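You operate a simulated robot arm through the tools that you are given. There is no shell and no other tool. Be economical: measure what you need, move in short steps, check, and stop when the job is done.

You run a simulated robot arm. Do the job below in one go: nothing can be reset, and whatever is moved stays where it is left.

Task
Mount the white core on the upright shaft with cone and collar, and tighten the collar to the card's torque.
Fine: program knob back to OFF, screw driver back in its yellow cup.

The check looks at the end state, three seconds after you hand in, the way a careful person would. Anything else that was tipped, shoved, dropped, spilled or broken makes it a failure.

Robot
A 6-joint arm with a two-finger parallel gripper, fixed in place. Base frame: the origin is at the foot of the arm, x ahead of it, y to its left, z up; the work surface is at about z = 800. Lengths are in mm, angles in degrees, forces in N, time in s.
With the tool pointing down near the work surface it reaches from about 260 to 680 mm from the base axis. Its first joint turns from -66.0 to 66.0 degrees. Payload 2.9 kg.
The TCP is the grasp point between the finger pads, 30 mm short of the fingertips. In the tool frame z runs along the fingers and y along their closing line. The gripper opens to 110 mm. The fingers are 20 mm wide and 10 mm thick; the gripper's body (48 by 112 mm) begins 55 mm behind the TCP.
Orientation is that of the tool frame in the base frame, as [roll, pitch, yaw] about the fixed x, y, z axes, in that order (R = Rz(yaw) Ry(pitch) Rx(roll)). With the fingers straight down and closing along the base's y, the tool's x points along the base's -x, its y along +y and its z along -z.

Tools
- The arm moves only by the tool arm_command. Its arguments are lists of equal length, an entry for each row: "angular": the turn, a rotation vector about the tool's x, y, z in degrees, a list of three; "dp": the shift along the tool's x, y, z in mm, a list of three; "fingers": the finger opening in mm, from 0 to 110. In form: {"angular": [[ax, ay, az], ...], "dp": [[x, y, z], ...], "fingers": [fingers, ...]}. A call has 1 to 10 rows; each row is the pose to reach, as a shift and turn from the pose commanded when the call began, along the tool's axes at that moment. Each row takes 0.2 s and may step no farther than 50 mm and 8.6 degrees from the row before; otherwise, or with a gripper value out of range, the whole call is refused. A pose out of reach is approached as far as the arm can. The call stops where the force on the tool passes 40 N (or 10 N more than at its start, if that is more) or the arm is blocked; 0.2 s more then pass. The fingers move at their own pace (about 108 mm/s each) and stop on an object; they squeeze with about 42 N. The grip force told is the motor's: it shows also when the fingers shut on nothing. Time passes only in rows, and 0.2 s behind the last, so rows that repeat a pose let the fingers close. The reply holds the time, the measured pose of the TCP, the force on the tool along the base axes, the opening and the grip force, in the units named above and with some noise, and new pictures: "views" is both (left out), scene, wrist or none.
- Cameras (640 x 400 px; columns grow to the right, rows downward): "scene" is fixed at [78.9, 436.2, 1379.6]; the picture's right is [-0.73, -0.69, 0.00], its down [-0.42, 0.44, -0.79] and it looks along [0.55, -0.58, -0.61] (base axes); focal length 214 px, centre (320, 200). "wrist" rides on the gripper at [-36, 0, -57] in the tool frame; the picture's right is [0.00, -1.00, 0.00], its down [0.97, 0.00, -0.24] and it looks along [0.24, 0.00, 0.97] (tool axes); focal length 218 px, centre (320, 200).
- point_at(camera, pixels): for up to 12 pixels [column, row] of the newest picture of that camera ("zoom" is the newest enlarged one), the place [x, y, z] in the base frame of the surface seen there, good to about 2 mm. The clock stands still meanwhile.
- close_up(camera, box): a new picture of the part [left, top, right, bottom] of that camera's present view, enlarged. The clock stands still meanwhile.
- job_done(): hands the job in; it is judged then, once.

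Work in short steps. Measure before you move; look again where a grasp or a placing could have gone wrong, and mend it. You have 80 turns and 120 pictures in all, those below and enlarged ones among them. Open the gripper and draw the arm clear of the work before you hand the job in, unless the task says otherwise; then end with one line.

The tools are called after "Request:" by a JSON object that holds its "name" and its "arguments". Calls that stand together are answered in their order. arm_command: Moves the arm, as the interface text tells. Its arguments: {"type":"object","properties":{"angular":{"type":"array"},"dp":{"type":"array"},"fingers":{"type":"array"},"views":{"type":"string","enum":["both","scene","wrist","none"]}},"required":["angular","dp","fingers"]} The other tools are called the same way: point_at (camera, pixels) gives the place of the surface under pixels of a picture; close_up (camera, box) takes an enlarged picture of a part of a camera's view; job_done () hands the job in.

At the start:

```text
time_s: 0.0
eef_pos: [312.3, -54.9, 1336.6]
tcp_rot: [-180.0, 0.1, -180.0]
force: [1.4, -0.2, 0.0]
gripper_width: 109.9
finger_force: 0.1
```

scene: 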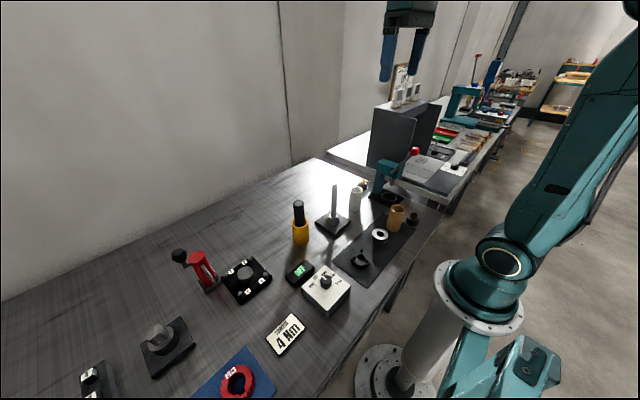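
wrist: 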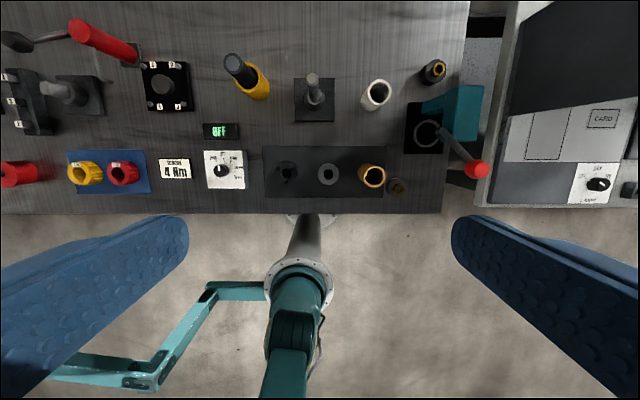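

The wrist picture shows the shaft near (313,90), white core (376,95), the mat parts (287,170), (328,174), (372,175), the knob box (225,170), the display (220,131), the card (174,170) and the driver in its yellow cup (245,75). I enlarge these parts.

Request:
{"name": "close_up", "arguments": {"camera": "wrist", "box": [140, 40, 300, 200]}}

Request:
{"name": "close_up", "arguments": {"camera": "wrist", "box": [260, 40, 500, 210]}}

Request:
{"name": "close_up", "arguments": {"camera": "scene", "box": [260, 160, 440, 360]}}

Request:
{"name": "point_at", "arguments": {"camera": "wrist", "pixels": [[313, 78], [376, 85], [287, 170], [328, 174], [372, 170], [225, 170], [235, 63], [255, 85], [313, 115], [395, 186], [162, 88]]}}

```text
2.50 times, centred on (220, 120) of wrist
```

zoom: 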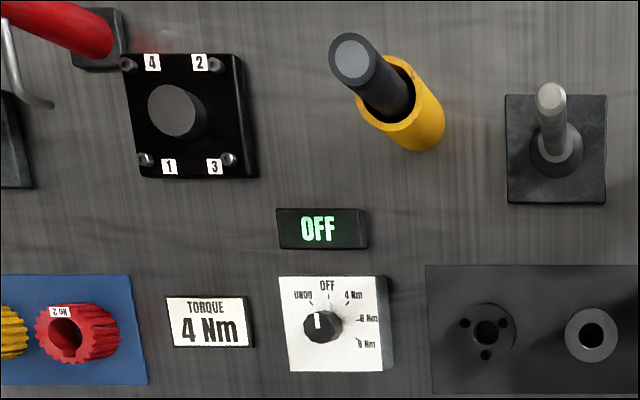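

```text
2.35 times, centred on (380, 125) of wrist
```

zoom: 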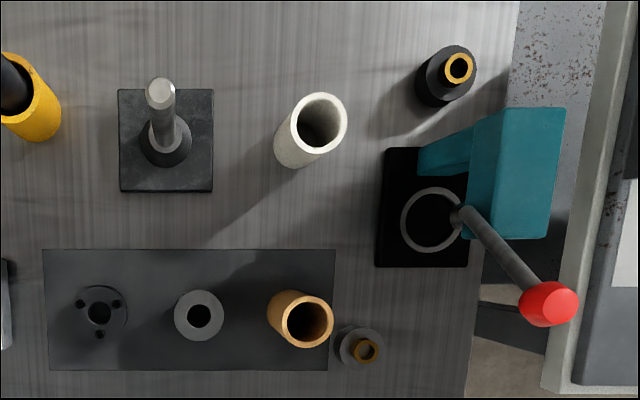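

```text
2.00 times, centred on (350, 260) of scene
```

zoom: 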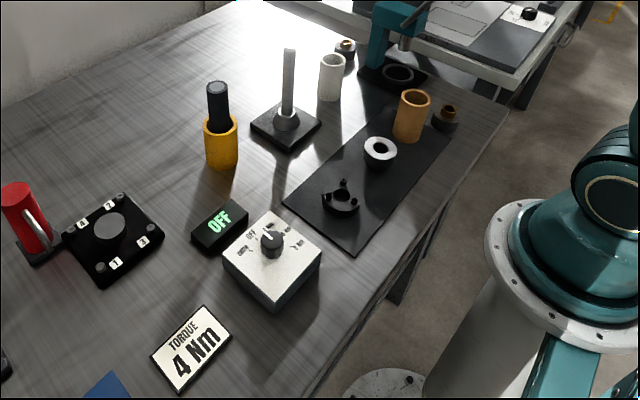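

```text
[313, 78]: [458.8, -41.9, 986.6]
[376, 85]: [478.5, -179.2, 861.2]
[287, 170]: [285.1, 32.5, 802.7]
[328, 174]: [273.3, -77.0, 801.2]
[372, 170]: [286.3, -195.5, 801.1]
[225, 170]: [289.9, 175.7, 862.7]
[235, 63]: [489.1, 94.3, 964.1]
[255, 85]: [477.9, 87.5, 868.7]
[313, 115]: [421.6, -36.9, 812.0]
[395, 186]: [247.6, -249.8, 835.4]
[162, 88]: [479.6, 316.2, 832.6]
```

The card reads 4 Nm. I go lower over the mat and shaft for a better look at the parts.

Request:
{"name": "arm_command", "arguments": {"angular": [[0, 0, 0], [0, 0, 0], [0, 0, 0], [0, 0, 0], [0, 0, 0]], "dp": [[-10, 0, 40], [-20, 0, 80], [-30, 0, 120], [-40, 0, 160], [-40, 0, 200]], "fingers": [110, 110, 110, 110, 110], "views": "wrist"}}

```text
time_s: 1.2
eef_pos: [352.9, -52.5, 1136.8]
tcp_rot: [180.0, 0.1, -180.0]
force: [0.1, -0.1, 0.3]
gripper_width: 110.1
finger_force: 0.1
```

wrist: 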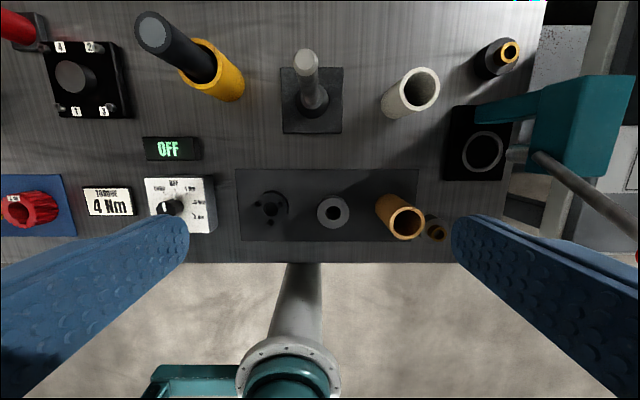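

I enlarge the collar/cone, the shaft, the knob and driver in this nearer view.

Request:
{"name": "close_up", "arguments": {"camera": "wrist", "box": [230, 165, 360, 245]}}

Request:
{"name": "point_at", "arguments": {"camera": "zoom", "pixels": [[200, 225], [200, 160], [130, 195], [270, 200], [200, 275], [500, 225], [535, 235], [425, 230], [580, 230], [500, 160], [500, 300]]}}

Request:
{"name": "close_up", "arguments": {"camera": "wrist", "box": [130, 5, 290, 105]}}

Request:
{"name": "close_up", "arguments": {"camera": "wrist", "box": [130, 160, 226, 240]}}

Request:
{"name": "close_up", "arguments": {"camera": "wrist", "box": [270, 35, 366, 145]}}

```text
4.92 times, centred on (295, 205) of wrist
```

zoom: 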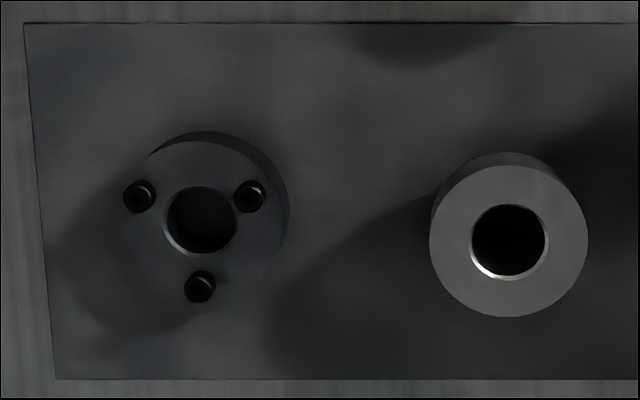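

```text
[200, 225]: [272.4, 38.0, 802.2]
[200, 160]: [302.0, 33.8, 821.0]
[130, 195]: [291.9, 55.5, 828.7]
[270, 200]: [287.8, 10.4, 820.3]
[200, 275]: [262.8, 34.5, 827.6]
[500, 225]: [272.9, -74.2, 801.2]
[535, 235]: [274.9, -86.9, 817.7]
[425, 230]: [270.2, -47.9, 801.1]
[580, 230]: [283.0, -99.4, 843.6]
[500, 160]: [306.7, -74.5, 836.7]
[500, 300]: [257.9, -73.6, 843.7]
```

```text
4.00 times, centred on (210, 55) of wrist
```

zoom: 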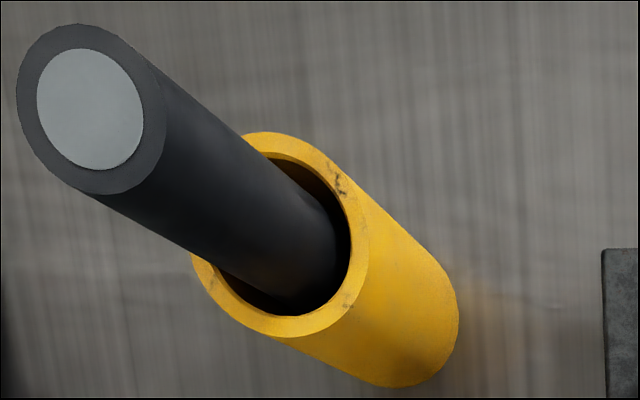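

```text
5.00 times, centred on (178, 200) of wrist
```

zoom: 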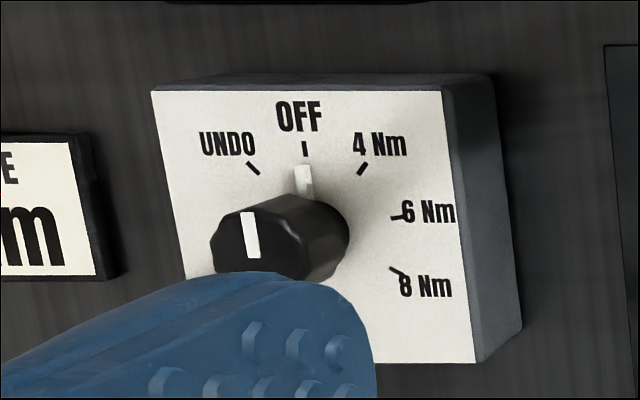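

```text
3.64 times, centred on (318, 90) of wrist
```

zoom: 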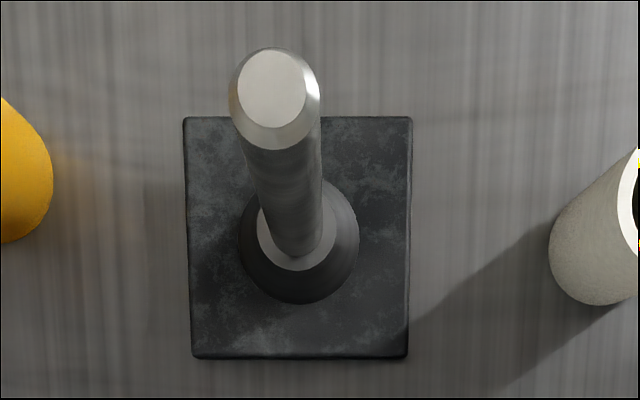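

The shaft has a fixed cone at its foot; the loose cone and three-screw collar lie on the mat. I measure the shaft and the core.

Request:
{"name": "point_at", "arguments": {"camera": "zoom", "pixels": [[272, 85], [240, 85], [304, 85], [272, 55], [272, 118], [290, 262], [245, 240], [355, 240], [298, 302], [300, 350], [200, 130], [400, 130]]}}

Request:
{"name": "close_up", "arguments": {"camera": "wrist", "box": [370, 30, 530, 130]}}

Request:
{"name": "point_at", "arguments": {"camera": "zoom", "pixels": [[130, 240], [198, 155], [120, 185], [278, 160], [190, 264], [205, 155], [60, 300], [120, 355], [160, 345], [265, 125], [150, 180], [240, 200]]}}

Request:
{"name": "close_up", "arguments": {"camera": "scene", "box": [330, 170, 426, 280]}}

```text
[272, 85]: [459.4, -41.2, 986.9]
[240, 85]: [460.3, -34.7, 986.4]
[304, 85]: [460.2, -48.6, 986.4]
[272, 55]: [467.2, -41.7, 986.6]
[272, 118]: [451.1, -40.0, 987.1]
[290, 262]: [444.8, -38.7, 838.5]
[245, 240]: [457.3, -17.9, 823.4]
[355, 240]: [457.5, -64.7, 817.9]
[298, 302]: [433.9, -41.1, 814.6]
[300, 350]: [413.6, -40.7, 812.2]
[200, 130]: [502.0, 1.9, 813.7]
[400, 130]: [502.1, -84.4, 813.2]
```

```text
4.00 times, centred on (450, 80) of wrist
```

zoom: 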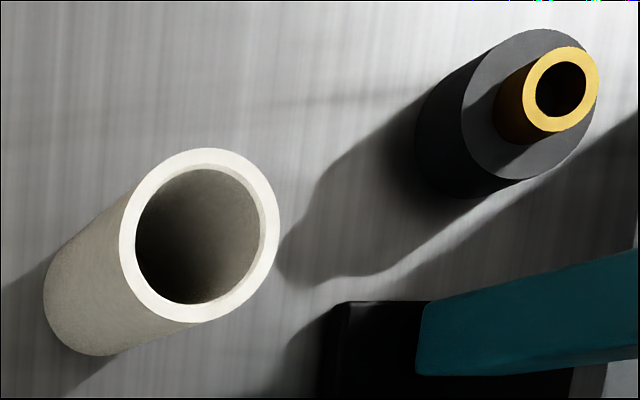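

```text
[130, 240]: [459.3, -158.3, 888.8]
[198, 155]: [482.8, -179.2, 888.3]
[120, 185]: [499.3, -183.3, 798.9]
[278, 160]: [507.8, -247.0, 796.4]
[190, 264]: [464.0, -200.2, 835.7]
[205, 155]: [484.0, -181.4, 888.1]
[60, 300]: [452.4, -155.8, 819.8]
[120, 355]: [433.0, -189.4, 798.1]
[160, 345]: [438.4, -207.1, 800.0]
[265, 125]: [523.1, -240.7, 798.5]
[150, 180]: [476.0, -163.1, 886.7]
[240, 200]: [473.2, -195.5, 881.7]
```

```text
3.64 times, centred on (378, 225) of scene
```

zoom: 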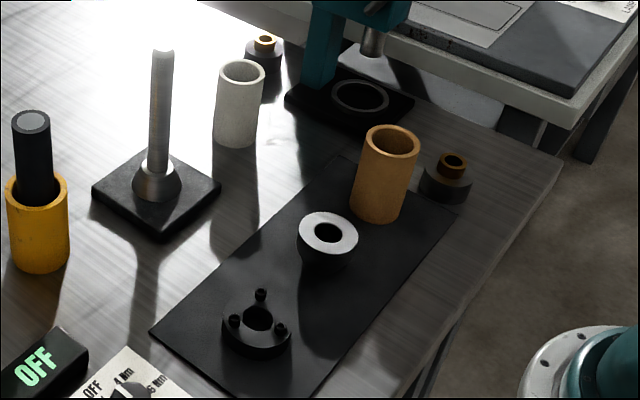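

Shaft axis is about (459.5, -41), top 987; the core is about 89 tall at about (461, -179). I check the press and its lever for clearance, and the cone's outline in the scene zoom.

Request:
{"name": "point_at", "arguments": {"camera": "wrist", "pixels": [[480, 112], [540, 90], [590, 90], [515, 155], [560, 170], [600, 150], [445, 110], [500, 50], [395, 218], [440, 228]]}}

Request:
{"name": "point_at", "arguments": {"camera": "zoom", "pixels": [[327, 250], [327, 262], [310, 255], [345, 258], [303, 243], [354, 243], [327, 218], [255, 340], [255, 352], [235, 345], [240, 130], [235, 80]]}}

Request:
{"name": "close_up", "arguments": {"camera": "scene", "box": [340, 220, 400, 276]}}

```text
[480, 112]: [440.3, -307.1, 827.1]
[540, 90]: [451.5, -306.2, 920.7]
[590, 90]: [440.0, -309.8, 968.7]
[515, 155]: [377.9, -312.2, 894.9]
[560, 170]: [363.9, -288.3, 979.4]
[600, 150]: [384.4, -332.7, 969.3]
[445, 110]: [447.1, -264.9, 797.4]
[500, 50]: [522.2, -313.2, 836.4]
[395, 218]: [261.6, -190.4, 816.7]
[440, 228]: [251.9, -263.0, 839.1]
```

```text
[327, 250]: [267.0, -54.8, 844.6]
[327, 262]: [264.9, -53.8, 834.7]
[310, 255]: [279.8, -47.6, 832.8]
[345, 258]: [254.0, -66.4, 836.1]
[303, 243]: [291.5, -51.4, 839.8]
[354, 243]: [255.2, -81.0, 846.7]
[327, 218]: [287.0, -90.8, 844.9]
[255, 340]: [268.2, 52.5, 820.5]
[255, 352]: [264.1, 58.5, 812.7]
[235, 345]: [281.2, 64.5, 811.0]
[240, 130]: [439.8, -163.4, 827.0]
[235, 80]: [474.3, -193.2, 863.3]
```

```text
7.14 times, centred on (370, 248) of scene
```

zoom: 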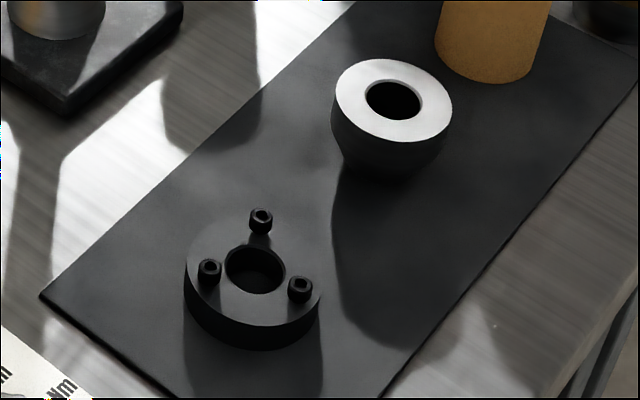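

Cone lies narrow end down with a cylindrical rim, the collar has three hex socket screws. I move above the core.

Request:
{"name": "arm_command", "arguments": {"angular": [[0, 0, 0], [0, 0, 0], [0, 0, 0], [0, 0, 0], [0, 0, 0]], "dp": [[-22, -25, 22], [-44, -50, 44], [-66, -75, 66], [-88, -100, 88], [-108, -125, 110]], "fingers": [110, 110, 110, 90, 80], "views": "wrist"}}

```text
time_s: 2.4
eef_pos: [460.3, -177.5, 1027.9]
tcp_rot: [179.9, 0.1, -180.0]
force: [0.2, -0.3, -1.0]
gripper_width: 79.8
finger_force: 0.0
```

wrist: 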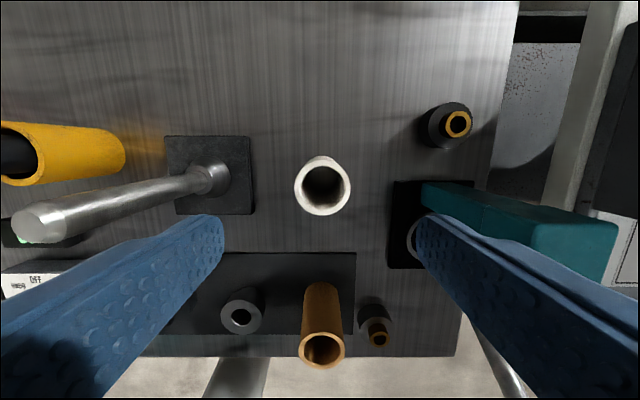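

The core is at (322,186). I measure its rim precisely.

Request:
{"name": "close_up", "arguments": {"camera": "wrist", "box": [282, 150, 362, 222]}}

Request:
{"name": "point_at", "arguments": {"camera": "wrist", "pixels": [[297, 190], [347, 190], [322, 158], [322, 212], [299, 186], [345, 186], [322, 164], [322, 208]]}}

```text
5.56 times, centred on (322, 186) of wrist
```

zoom: 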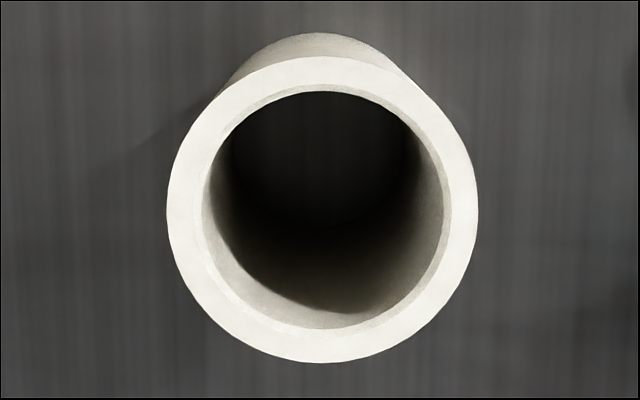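

```text
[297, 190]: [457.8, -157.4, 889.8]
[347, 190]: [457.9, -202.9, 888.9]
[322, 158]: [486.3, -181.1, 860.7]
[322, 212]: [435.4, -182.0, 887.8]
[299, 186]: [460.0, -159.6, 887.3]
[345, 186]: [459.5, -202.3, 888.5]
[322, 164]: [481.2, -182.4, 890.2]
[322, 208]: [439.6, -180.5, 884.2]
```

The core's axis is (459, -180.3), OD 51, bore 39. I lower so the fingertips overlap the top 11 mm (leaves room for the shaft under the palm later), then close.

Request:
{"name": "arm_command", "arguments": {"angular": [[0, 0, 0], [0, 0, 0], [0, 0, 0], [0, 0, 0], [0, 0, 0], [0, 0, 0], [0, 0, 0]], "dp": [[0.7, -2.1, 40], [0.7, -2.1, 80], [0.7, -2.1, 108], [0.7, -2.1, 119], [0.7, -2.1, 119], [0.7, -2.1, 119], [0.7, -2.1, 119]], "fingers": [80, 80, 80, 80, 45, 45, 45], "views": "both"}}

```text
time_s: 4.0
eef_pos: [459.8, -181.6, 910.0]
tcp_rot: [179.9, 0.2, 180.0]
force: [-0.2, 0.7, -0.7]
gripper_width: 48.6
finger_force: 41.6
```

scene: 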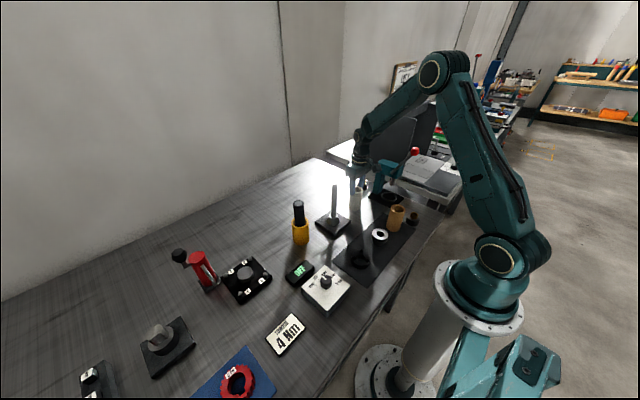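
wrist: 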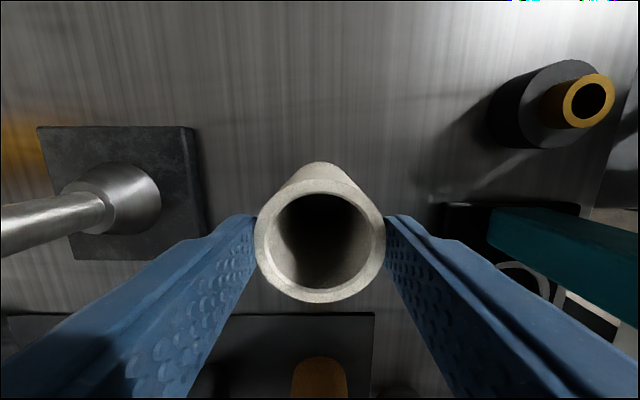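

Grip is good (48.6 mm). I lift the core straight up by 200.

Request:
{"name": "arm_command", "arguments": {"angular": [[0, 0, 0], [0, 0, 0], [0, 0, 0], [0, 0, 0], [0, 0, 0], [0, 0, 0]], "dp": [[0, 0, -20], [0, 0, -60], [0, 0, -100], [0, 0, -140], [0, 0, -180], [0, 0, -205]], "fingers": [45, 45, 45, 45, 45, 45], "views": "none"}}

Request:
{"name": "arm_command", "arguments": {"angular": [[0, 0, 0], [0, 0, 0], [0, 0, 0], [0, 0, 0], [0, 0, 0]], "dp": [[-0.3, 35, 0], [-0.3, 70, 0], [-0.3, 105, 0], [-0.3, 139.3, 0], [-0.3, 139.3, 0]], "fingers": [45, 45, 45, 45, 45], "views": "both"}}

```text
time_s: 5.4
eef_pos: [460.7, -179.6, 1113.9]
tcp_rot: [180.0, 0.0, -179.9]
force: [-0.8, 0.1, -0.7]
gripper_width: 48.8
finger_force: 41.9
```

```text
time_s: 6.6
eef_pos: [461.4, -41.0, 1115.6]
tcp_rot: [179.9, 0.1, 180.0]
force: [0.8, -0.1, 0.3]
gripper_width: 48.4
finger_force: 42.1
```

scene: 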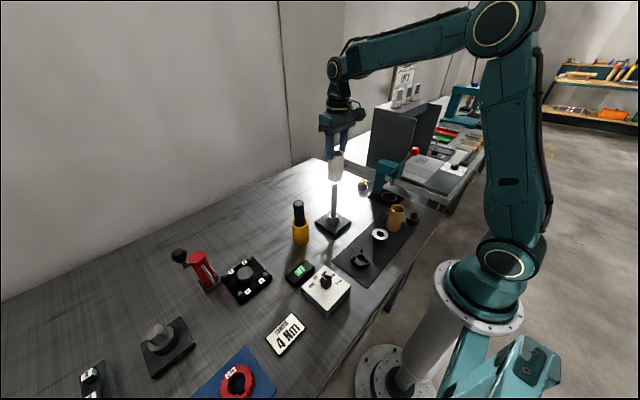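
wrist: 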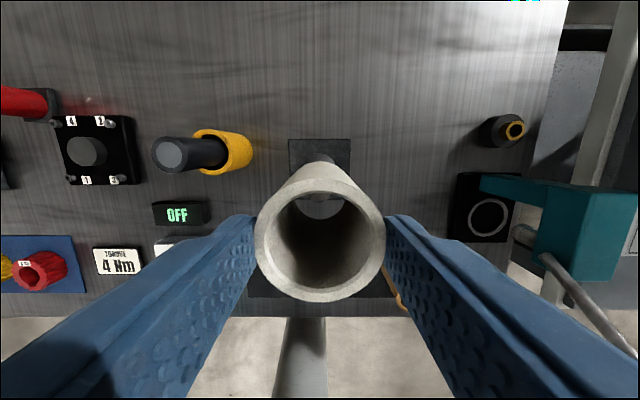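

The shaft top shows through the bore, centred at column 320. I lower the core over the shaft.

Request:
{"name": "arm_command", "arguments": {"angular": [[0, 0, 0], [0, 0, 0], [0, 0, 0], [0, 0, 0], [0, 0, 0]], "dp": [[0, 0, 30], [0, 0, 60], [0, 0, 95], [0, 0, 130], [0, 0, 165]], "fingers": [45, 45, 45, 45, 45], "views": "both"}}

Request:
{"name": "close_up", "arguments": {"camera": "scene", "box": [300, 150, 364, 250]}}

```text
time_s: 7.8
eef_pos: [460.2, -41.6, 948.5]
tcp_rot: [-179.9, 0.1, -179.9]
force: [0.9, -0.8, -1.2]
gripper_width: 48.9
finger_force: 42.0
```

scene: 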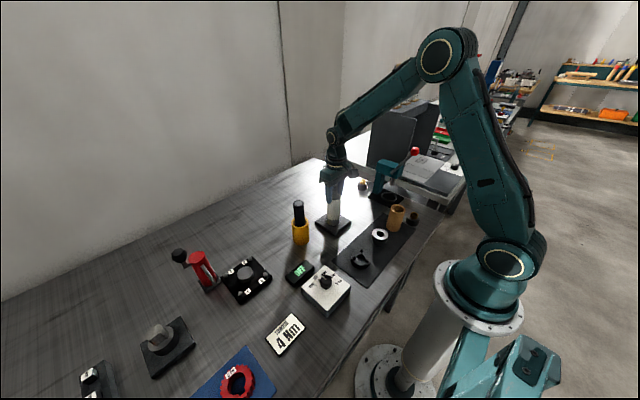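
wrist: 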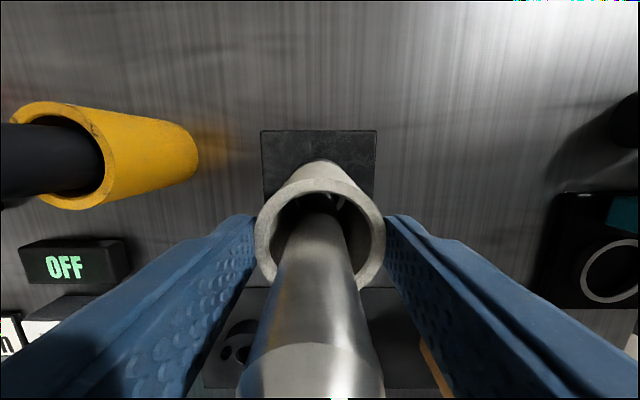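

```text
4.00 times, centred on (332, 200) of scene
```

zoom: 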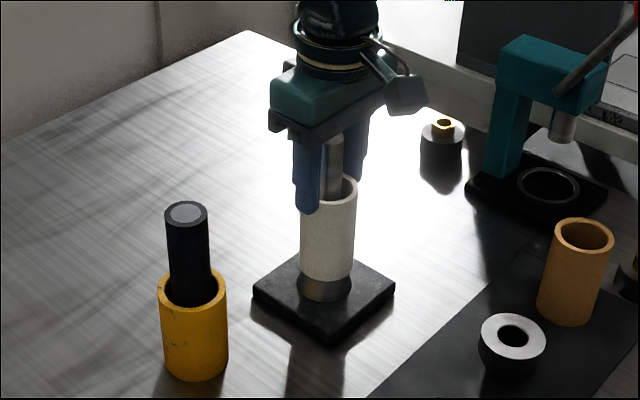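

The core is around the shaft, a bit above the seat. I lower in small steps and watch the force.

Request:
{"name": "arm_command", "arguments": {"angular": [[0, 0, 0], [0, 0, 0], [0, 0, 0], [0, 0, 0], [0, 0, 0], [0, 0, 0]], "dp": [[0, 0, 2], [0, 0, 4], [0, 0, 6], [0, 0, 8], [0, 0, 10], [0, 0, 10]], "fingers": [45, 45, 45, 45, 45, 45], "views": "none"}}

Request:
{"name": "close_up", "arguments": {"camera": "scene", "box": [310, 180, 354, 240]}}

```text
time_s: 9.2
eef_pos: [460.6, -41.5, 940.3]
tcp_rot: [179.9, 0.1, 180.0]
force: [-10.8, 5.5, 31.3]
gripper_width: 48.7
finger_force: 41.8
```

```text
6.67 times, centred on (332, 210) of scene
```

zoom: 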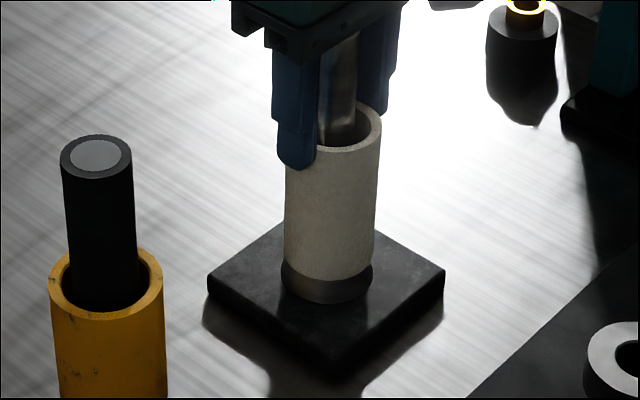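

It touches the cone (31 N up). I relieve the force by 1.5 mm with a slight shift the way it is being pushed, then open.

Request:
{"name": "arm_command", "arguments": {"angular": [[0, 0, 0], [0, 0, 0], [0, 0, 0], [0, 0, 0], [0, 0, 0]], "dp": [[0.5, 0.3, -1.5], [0.5, 0.3, -1.5], [0.5, 0.3, -1.5], [0.5, 0.3, -1.5], [0.5, 0.3, -1.5]], "fingers": [45, 50, 56, 70, 80], "views": "wrist"}}

Request:
{"name": "close_up", "arguments": {"camera": "scene", "box": [310, 180, 354, 240]}}

```text
time_s: 10.4
eef_pos: [461.2, -40.2, 940.3]
tcp_rot: [180.0, 0.1, -179.9]
force: [-0.1, 0.4, -0.3]
gripper_width: 79.9
finger_force: 0.1
```

wrist: 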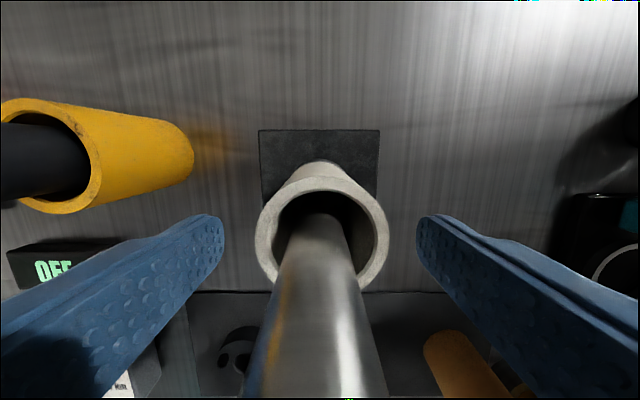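

```text
6.67 times, centred on (332, 210) of scene
```

zoom: 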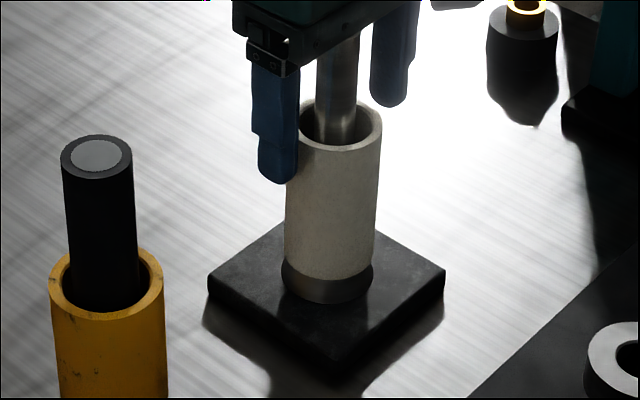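

The core sits on the fixed cone. I go up clear of the shaft and over to the loose cone.

Request:
{"name": "arm_command", "arguments": {"angular": [[0, 0, 0], [0, 0, 0], [0, 0, 0], [0, 0, 0], [0, 0, 0], [0, 0, 0], [0, 0, 0], [0, 0, 0], [0, 0, 0]], "dp": [[0, 0, -20], [0, 0, -60], [0, 0, -100], [0, 0, -110], [40, -8, -110], [80, -16, -110], [120, -24, -110], [160, -32, -100], [178, -34, -80]], "fingers": [80, 80, 80, 80, 80, 80, 80, 80, 80], "views": "wrist"}}

Request:
{"name": "close_up", "arguments": {"camera": "wrist", "box": [272, 140, 368, 200]}}

```text
time_s: 12.4
eef_pos: [282.4, -75.7, 1020.7]
tcp_rot: [-180.0, 0.1, -179.9]
force: [-0.4, 0.4, 0.4]
gripper_width: 79.9
finger_force: 0.0
```

wrist: 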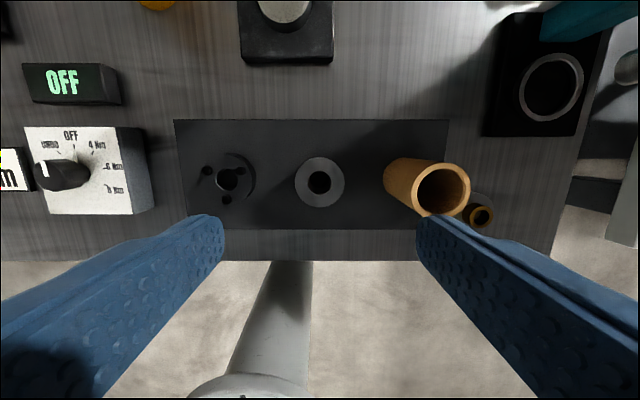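

```text
6.67 times, centred on (320, 170) of wrist
```

zoom: 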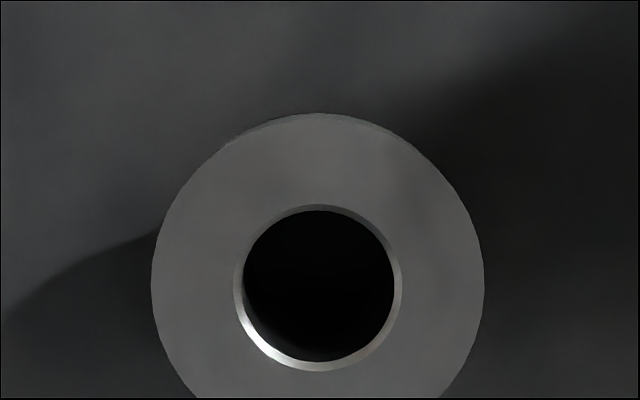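

Cone centre at (319.6,183): offset about tool x +2.5, y +0.4; OD 54. I lower to z 860 and grip its rim.

Request:
{"name": "arm_command", "arguments": {"angular": [[0, 0, 0], [0, 0, 0], [0, 0, 0], [0, 0, 0], [0, 0, 0], [0, 0, 0], [0, 0, 0], [0, 0, 0]], "dp": [[2.5, 0.4, 40], [2.5, 0.4, 80], [2.5, 0.4, 120], [2.5, 0.4, 145], [2.5, 0.4, 159], [2.5, 0.4, 159], [2.5, 0.4, 159], [2.5, 0.4, 159]], "fingers": [80, 80, 80, 80, 80, 45, 45, 45], "views": "both"}}

```text
time_s: 14.2
eef_pos: [280.7, -74.6, 860.4]
tcp_rot: [179.9, 0.1, -179.9]
force: [0.2, -0.2, 0.1]
gripper_width: 52.1
finger_force: 42.2
```

scene: 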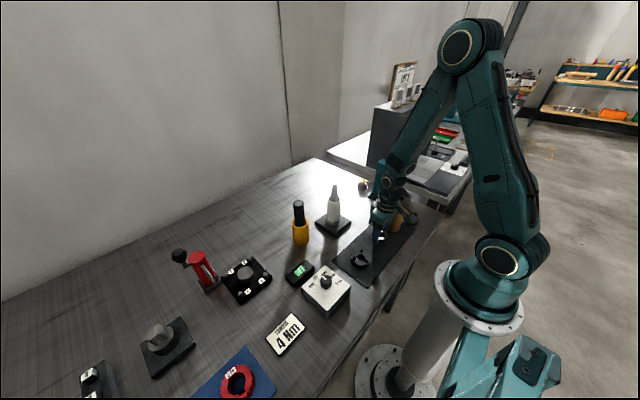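
wrist: 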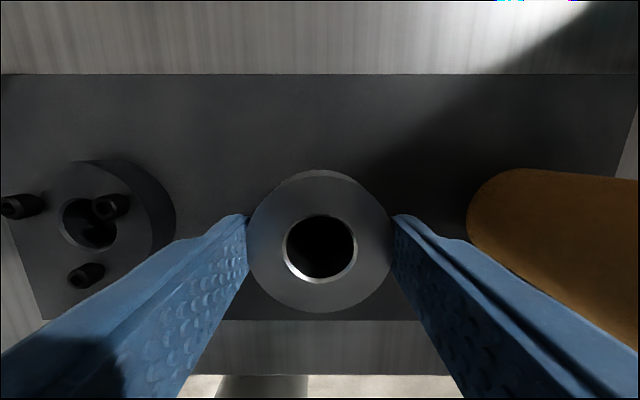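

Cone gripped (52.1 mm). I lift it and carry it above the shaft.

Request:
{"name": "arm_command", "arguments": {"angular": [[0, 0, 0], [0, 0, 0], [0, 0, 0], [0, 0, 0], [0, 0, 0], [0, 0, 0]], "dp": [[0, 0, -20], [0, 0, -60], [0, 0, -100], [0, 0, -140], [0, 0, -180], [0, 0, -215]], "fingers": [45, 45, 45, 45, 45, 45], "views": "none"}}

Request:
{"name": "arm_command", "arguments": {"angular": [[0, 0, 0], [0, 0, 0], [0, 0, 0], [0, 0, 0], [0, 0, 0], [0, 0, 0]], "dp": [[-40, 8, 0], [-80, 16, 0], [-120, 24, 0], [-160, 31, 0], [-180.5, 33.6, 0], [-180.5, 33.6, 0]], "fingers": [45, 45, 45, 45, 45, 45], "views": "wrist"}}

Request:
{"name": "close_up", "arguments": {"camera": "wrist", "box": [240, 150, 400, 320]}}

Request:
{"name": "close_up", "arguments": {"camera": "scene", "box": [300, 130, 364, 210]}}

```text
time_s: 15.6
eef_pos: [279.3, -75.3, 1077.5]
tcp_rot: [-179.9, -0.1, -180.0]
force: [0.6, 0.0, -3.1]
gripper_width: 52.2
finger_force: 41.9
```

```text
time_s: 17.0
eef_pos: [461.5, -41.7, 1077.1]
tcp_rot: [180.0, 0.1, -180.0]
force: [0.7, 0.1, -2.2]
gripper_width: 52.2
finger_force: 42.3
```

wrist: 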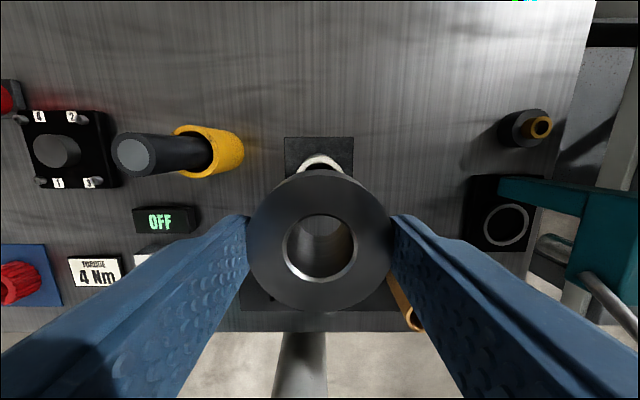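

```text
2.35 times, centred on (320, 235) of wrist
```

zoom: 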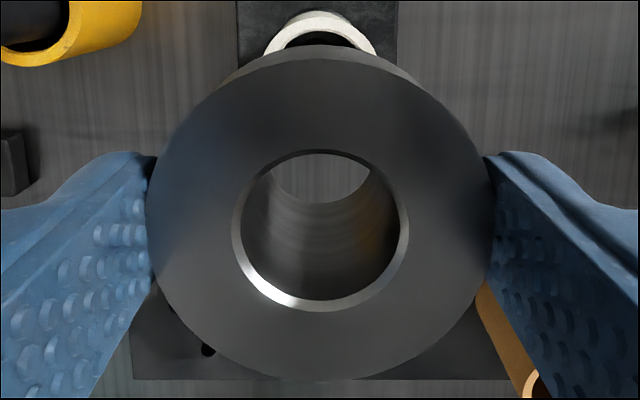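

```text
5.00 times, centred on (332, 170) of scene
```

zoom: 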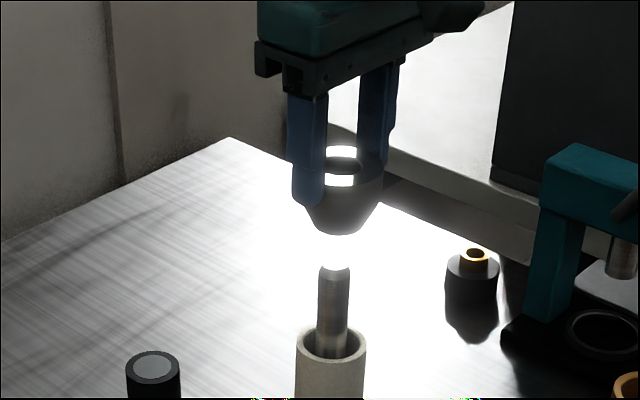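

I check through the hole where the shaft's top is.

Request:
{"name": "point_at", "arguments": {"camera": "wrist", "pixels": [[320, 222], [302, 222], [338, 222], [320, 234], [320, 218], [320, 207], [288, 247], [357, 247], [320, 280], [320, 214]]}}

```text
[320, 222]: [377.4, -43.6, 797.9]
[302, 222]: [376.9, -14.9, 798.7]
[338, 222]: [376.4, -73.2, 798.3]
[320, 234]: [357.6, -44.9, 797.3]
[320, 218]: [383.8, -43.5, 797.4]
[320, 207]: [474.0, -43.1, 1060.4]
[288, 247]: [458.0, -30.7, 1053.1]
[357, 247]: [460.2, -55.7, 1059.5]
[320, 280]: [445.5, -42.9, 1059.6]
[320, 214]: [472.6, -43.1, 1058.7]
```

The hole axis reads (459.7, -43) while the shaft read (459.4, -41.2); I shift +1.4 in y and lower gently over the tip.

Request:
{"name": "arm_command", "arguments": {"angular": [[0, 0, 0], [0, 0, 0], [0, 0, 0], [0, 0, 0], [0, 0, 0], [0, 0, 0], [0, 0, 0]], "dp": [[0.2, 1.4, 10], [0.2, 1.4, 22], [0.2, 1.4, 28], [0.2, 1.4, 33], [0.2, 1.4, 38], [0.2, 1.4, 44], [0.2, 1.4, 50]], "fingers": [45, 45, 45, 45, 45, 45, 45], "views": "wrist"}}

Request:
{"name": "close_up", "arguments": {"camera": "wrist", "box": [240, 150, 400, 320]}}

```text
time_s: 18.6
eef_pos: [460.3, -40.0, 1026.8]
tcp_rot: [180.0, 0.2, 180.0]
force: [-0.8, -0.2, -3.0]
gripper_width: 52.2
finger_force: 42.0
```

wrist: 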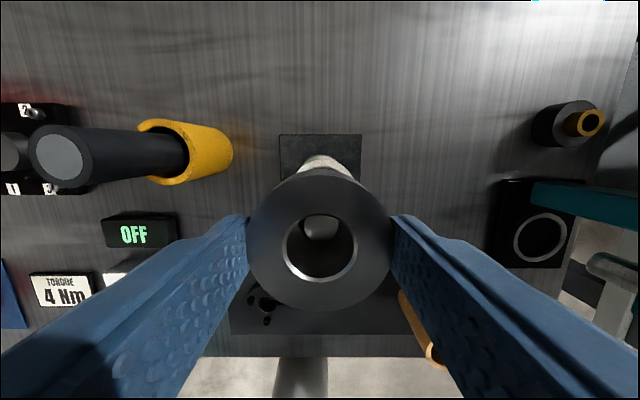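

```text
2.35 times, centred on (320, 235) of wrist
```

zoom: 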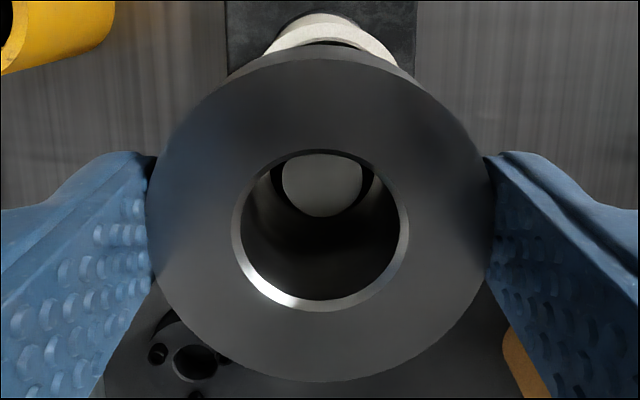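

The shaft is nicely inside the hole, centred. I lower on, then by small steps to the core.

Request:
{"name": "arm_command", "arguments": {"angular": [[0, 0, 0], [0, 0, 0], [0, 0, 0], [0, 0, 0]], "dp": [[0, 0, 12], [0, 0, 24], [0, 0, 36], [0, 0, 42]], "fingers": [45, 45, 45, 45], "views": "none"}}

Request:
{"name": "close_up", "arguments": {"camera": "scene", "box": [310, 160, 354, 220]}}

```text
time_s: 19.6
eef_pos: [460.0, -40.4, 984.8]
tcp_rot: [180.0, 0.2, -180.0]
force: [0.2, 0.4, -3.3]
gripper_width: 52.4
finger_force: 42.5
```

```text
6.67 times, centred on (332, 190) of scene
```

zoom: 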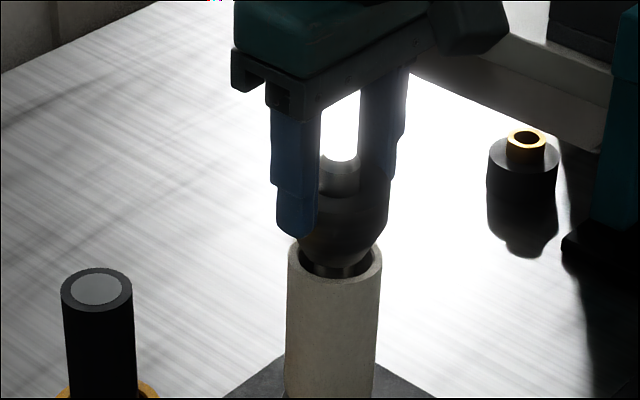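

The cone is entering the core. I step down 2 mm at a time until contact.

Request:
{"name": "arm_command", "arguments": {"angular": [[0, 0, 0], [0, 0, 0], [0, 0, 0], [0, 0, 0], [0, 0, 0], [0, 0, 0], [0, 0, 0], [0, 0, 0], [0, 0, 0]], "dp": [[0, 0, 2], [0, 0, 4], [0, 0, 6], [0, 0, 8], [0, 0, 10], [0, 0, 12], [0, 0, 14], [0, 0, 16], [0, 0, 18]], "fingers": [45, 45, 45, 45, 45, 45, 45, 45, 45], "views": "none"}}

Request:
{"name": "close_up", "arguments": {"camera": "scene", "box": [310, 160, 354, 220]}}

```text
time_s: 21.6
eef_pos: [462.0, -39.9, 969.9]
tcp_rot: [180.0, 0.5, -180.0]
force: [-2.7, -0.3, 36.4]
gripper_width: 52.0
finger_force: 41.7
```

```text
6.67 times, centred on (332, 190) of scene
```

zoom: 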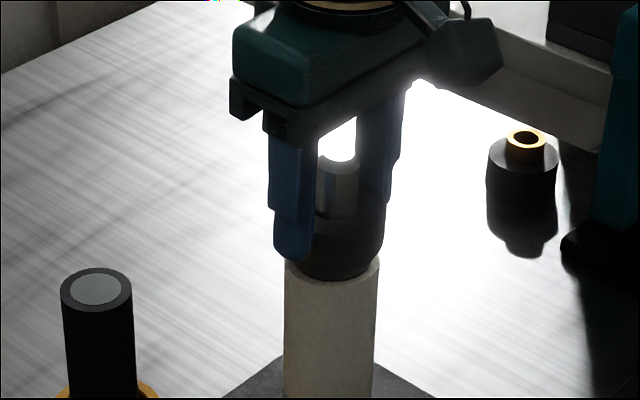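

It is seated (36 N). I ease 1.5 mm up, open, and rise clear of the shaft.

Request:
{"name": "arm_command", "arguments": {"angular": [[0, 0, 0], [0, 0, 0], [0, 0, 0], [0, 0, 0], [0, 0, 0], [0, 0, 0], [0, 0, 0]], "dp": [[0, 0, -1.5], [0, 0, -1.5], [0, 0, -1.5], [0, 0, -1.5], [0, 0, -20], [0, 0, -50], [0, 0, -80]], "fingers": [50, 58, 80, 80, 80, 80, 80], "views": "wrist"}}

Request:
{"name": "close_up", "arguments": {"camera": "scene", "box": [310, 160, 354, 220]}}

```text
time_s: 23.2
eef_pos: [460.2, -38.8, 1048.2]
tcp_rot: [180.0, 0.1, -180.0]
force: [0.8, 0.0, -0.4]
gripper_width: 80.0
finger_force: 0.1
```

wrist: 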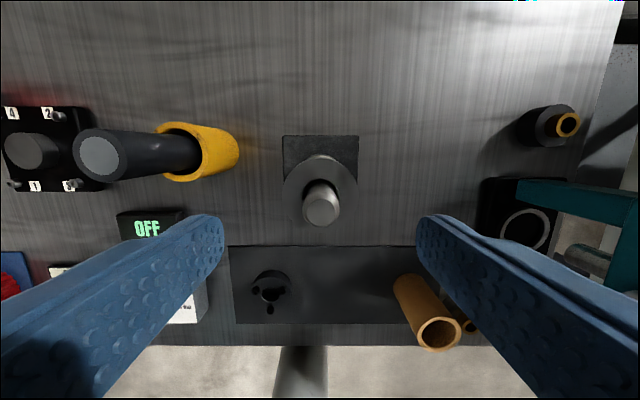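

```text
6.67 times, centred on (332, 190) of scene
```

zoom: 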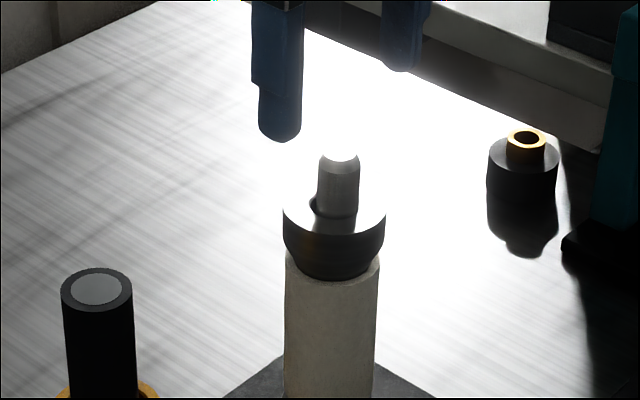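

The cone sits well. I measure shaft top and cone in this overhead view to refine the axis.

Request:
{"name": "close_up", "arguments": {"camera": "wrist", "box": [272, 145, 368, 245]}}

Request:
{"name": "point_at", "arguments": {"camera": "zoom", "pixels": [[320, 255], [265, 255], [375, 255], [320, 300], [320, 210], [200, 200], [430, 200], [320, 275]]}}

```text
4.00 times, centred on (320, 195) of wrist
```

zoom: 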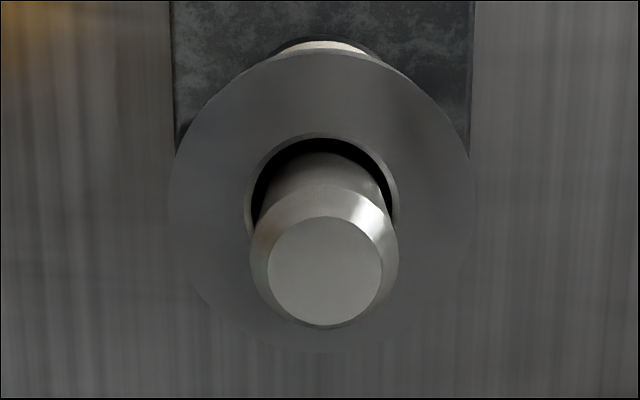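

```text
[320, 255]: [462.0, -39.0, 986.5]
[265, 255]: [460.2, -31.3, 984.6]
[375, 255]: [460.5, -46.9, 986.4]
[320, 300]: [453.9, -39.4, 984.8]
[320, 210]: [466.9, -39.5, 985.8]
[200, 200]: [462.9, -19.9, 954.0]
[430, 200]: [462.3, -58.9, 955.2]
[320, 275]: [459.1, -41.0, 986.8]
```

Shaft lies within 0.6 mm of the TCP axis here; cone top at about 954. Now to above the collar.

Request:
{"name": "arm_command", "arguments": {"angular": [[0, 0, 0], [0, 0, 0], [0, 0, 0], [0, 0, 0], [0, 0, 0], [0, 0, 0]], "dp": [[40, 16, 0], [80, 32, 0], [120, 48, 10], [160, 64, 30], [180, 72, 60], [180, 72, 60]], "fingers": [80, 80, 80, 80, 80, 80], "views": "wrist"}}

Request:
{"name": "close_up", "arguments": {"camera": "wrist", "box": [272, 140, 368, 210]}}

Request:
{"name": "point_at", "arguments": {"camera": "zoom", "pixels": [[320, 100], [320, 330], [200, 210], [440, 210], [320, 215]]}}

```text
time_s: 24.6
eef_pos: [279.0, 32.2, 986.2]
tcp_rot: [-180.0, 0.0, 179.9]
force: [-0.6, 0.5, -0.7]
gripper_width: 80.0
finger_force: 0.0
```

wrist: 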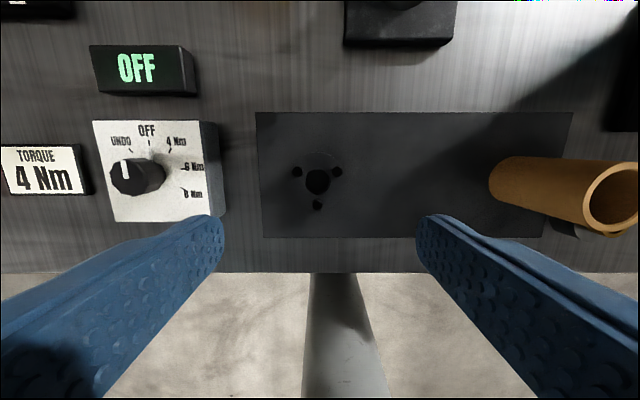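

```text
5.71 times, centred on (320, 175) of wrist
```

zoom: 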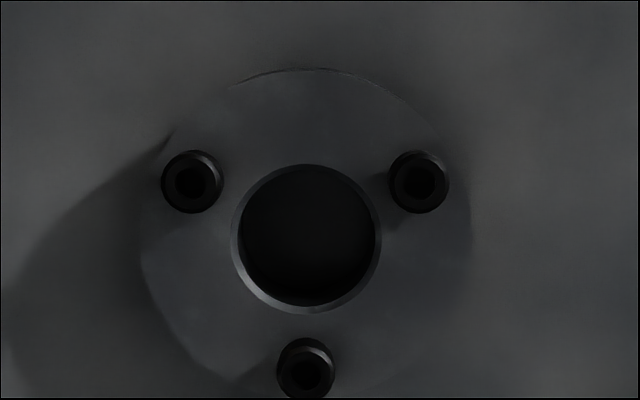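

```text
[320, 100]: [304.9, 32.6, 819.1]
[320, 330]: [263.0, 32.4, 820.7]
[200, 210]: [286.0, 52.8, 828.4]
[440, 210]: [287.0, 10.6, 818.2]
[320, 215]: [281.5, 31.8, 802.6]
```

Collar centre at (317.5,181.7): offset y +2.6, OD about 59, screws on a 23 mm radius. I lower to z 836 and grip its side.

Request:
{"name": "arm_command", "arguments": {"angular": [[0, 0, 0], [0, 0, 0], [0, 0, 0], [0, 0, 0], [0, 0, 0], [0, 0, 0], [0, 0, 0], [0, 0, 0]], "dp": [[0, 2.6, 40], [0, 2.6, 80], [0, 2.6, 120], [0, 2.6, 140], [0, 2.6, 150], [0, 2.6, 150], [0, 2.6, 150], [0, 2.6, 150]], "fingers": [80, 80, 80, 80, 80, 50, 50, 50], "views": "wrist"}}

```text
time_s: 26.4
eef_pos: [281.0, 35.1, 837.3]
tcp_rot: [-180.0, 0.1, 179.9]
force: [-0.4, -0.8, -0.7]
gripper_width: 58.1
finger_force: 42.2
```

wrist: 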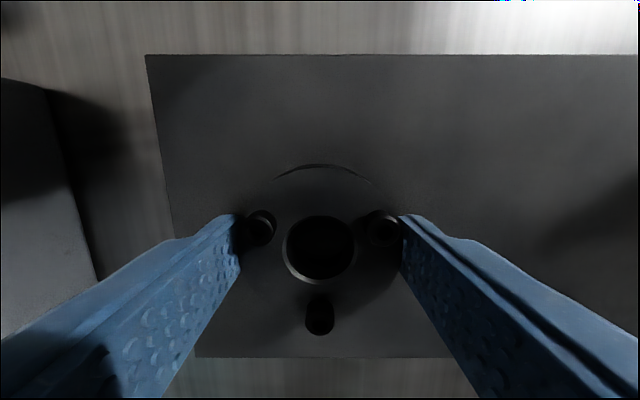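

Collar gripped (58 mm). I lift and carry it above the shaft.

Request:
{"name": "arm_command", "arguments": {"angular": [[0, 0, 0], [0, 0, 0], [0, 0, 0], [0, 0, 0], [0, 0, 0], [0, 0, 0]], "dp": [[0, 0, -20], [0, 0, -60], [0, 0, -100], [0, 0, -140], [0, 0, -180], [0, 0, -200]], "fingers": [50, 50, 50, 50, 50, 50], "views": "none"}}

Request:
{"name": "arm_command", "arguments": {"angular": [[0, 0, 0], [0, 0, 0], [0, 0, 0], [0, 0, 0], [0, 0, 0], [0, 0, 0]], "dp": [[-40, -16, 0], [-80, -32, 0], [-120, -48, 0], [-160, -64, 0], [-179.7, -75.2, 0], [-179.7, -75.2, 0]], "fingers": [50, 50, 50, 50, 50, 50], "views": "wrist"}}

Request:
{"name": "close_up", "arguments": {"camera": "wrist", "box": [240, 150, 400, 350]}}

```text
time_s: 27.8
eef_pos: [280.8, 33.6, 1037.1]
tcp_rot: [-180.0, 0.0, -180.0]
force: [-0.3, -0.4, -2.0]
gripper_width: 58.3
finger_force: 42.1
```

```text
time_s: 29.2
eef_pos: [460.3, -39.9, 1037.1]
tcp_rot: [179.9, 0.1, 180.0]
force: [0.0, 1.1, -4.0]
gripper_width: 58.2
finger_force: 42.4
```

wrist: 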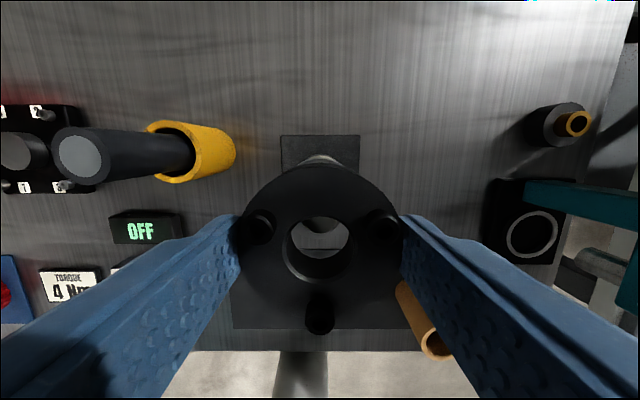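

```text
2.00 times, centred on (320, 250) of wrist
```

zoom: 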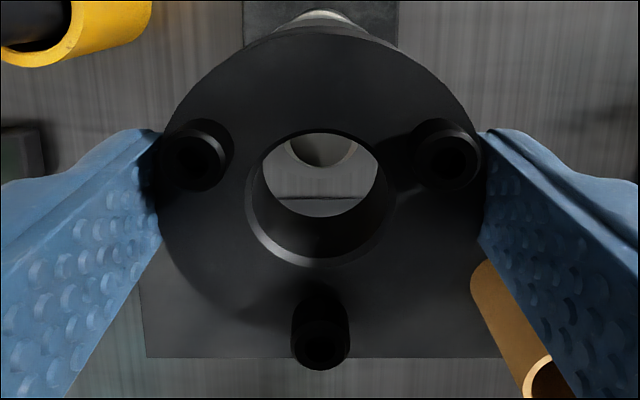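

The shaft's tip shows centred below the hole. I lower gently over it.

Request:
{"name": "arm_command", "arguments": {"angular": [[0, 0, 0], [0, 0, 0], [0, 0, 0], [0, 0, 0], [0, 0, 0]], "dp": [[0, 0, 8], [0, 0, 12], [0, 0, 16], [0, 0, 19], [0, 0, 22]], "fingers": [50, 50, 50, 50, 50], "views": "wrist"}}

Request:
{"name": "close_up", "arguments": {"camera": "wrist", "box": [240, 150, 400, 350]}}

```text
time_s: 30.4
eef_pos: [460.0, -39.3, 1014.2]
tcp_rot: [-180.0, 0.1, 179.9]
force: [0.4, 0.2, -3.5]
gripper_width: 58.2
finger_force: 42.3
```

wrist: 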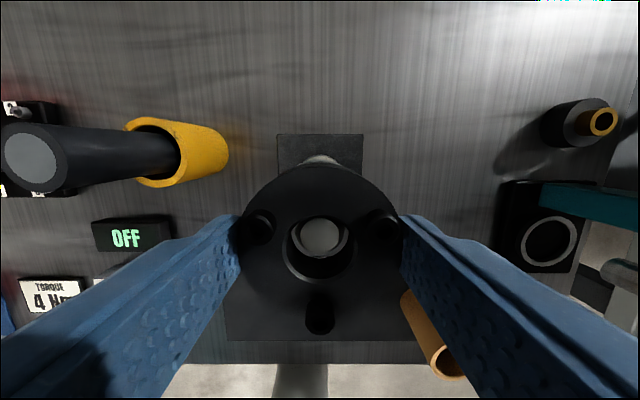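

```text
2.00 times, centred on (320, 250) of wrist
```

zoom: 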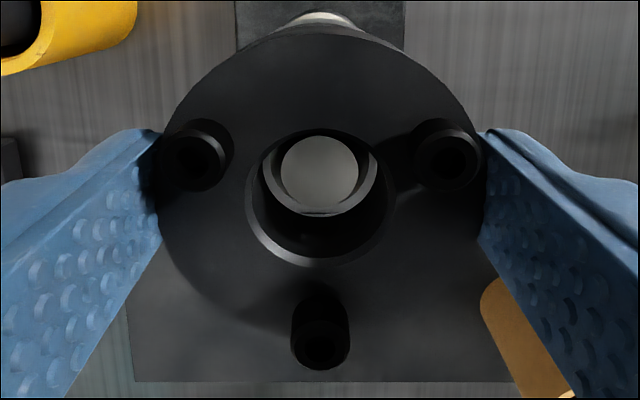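

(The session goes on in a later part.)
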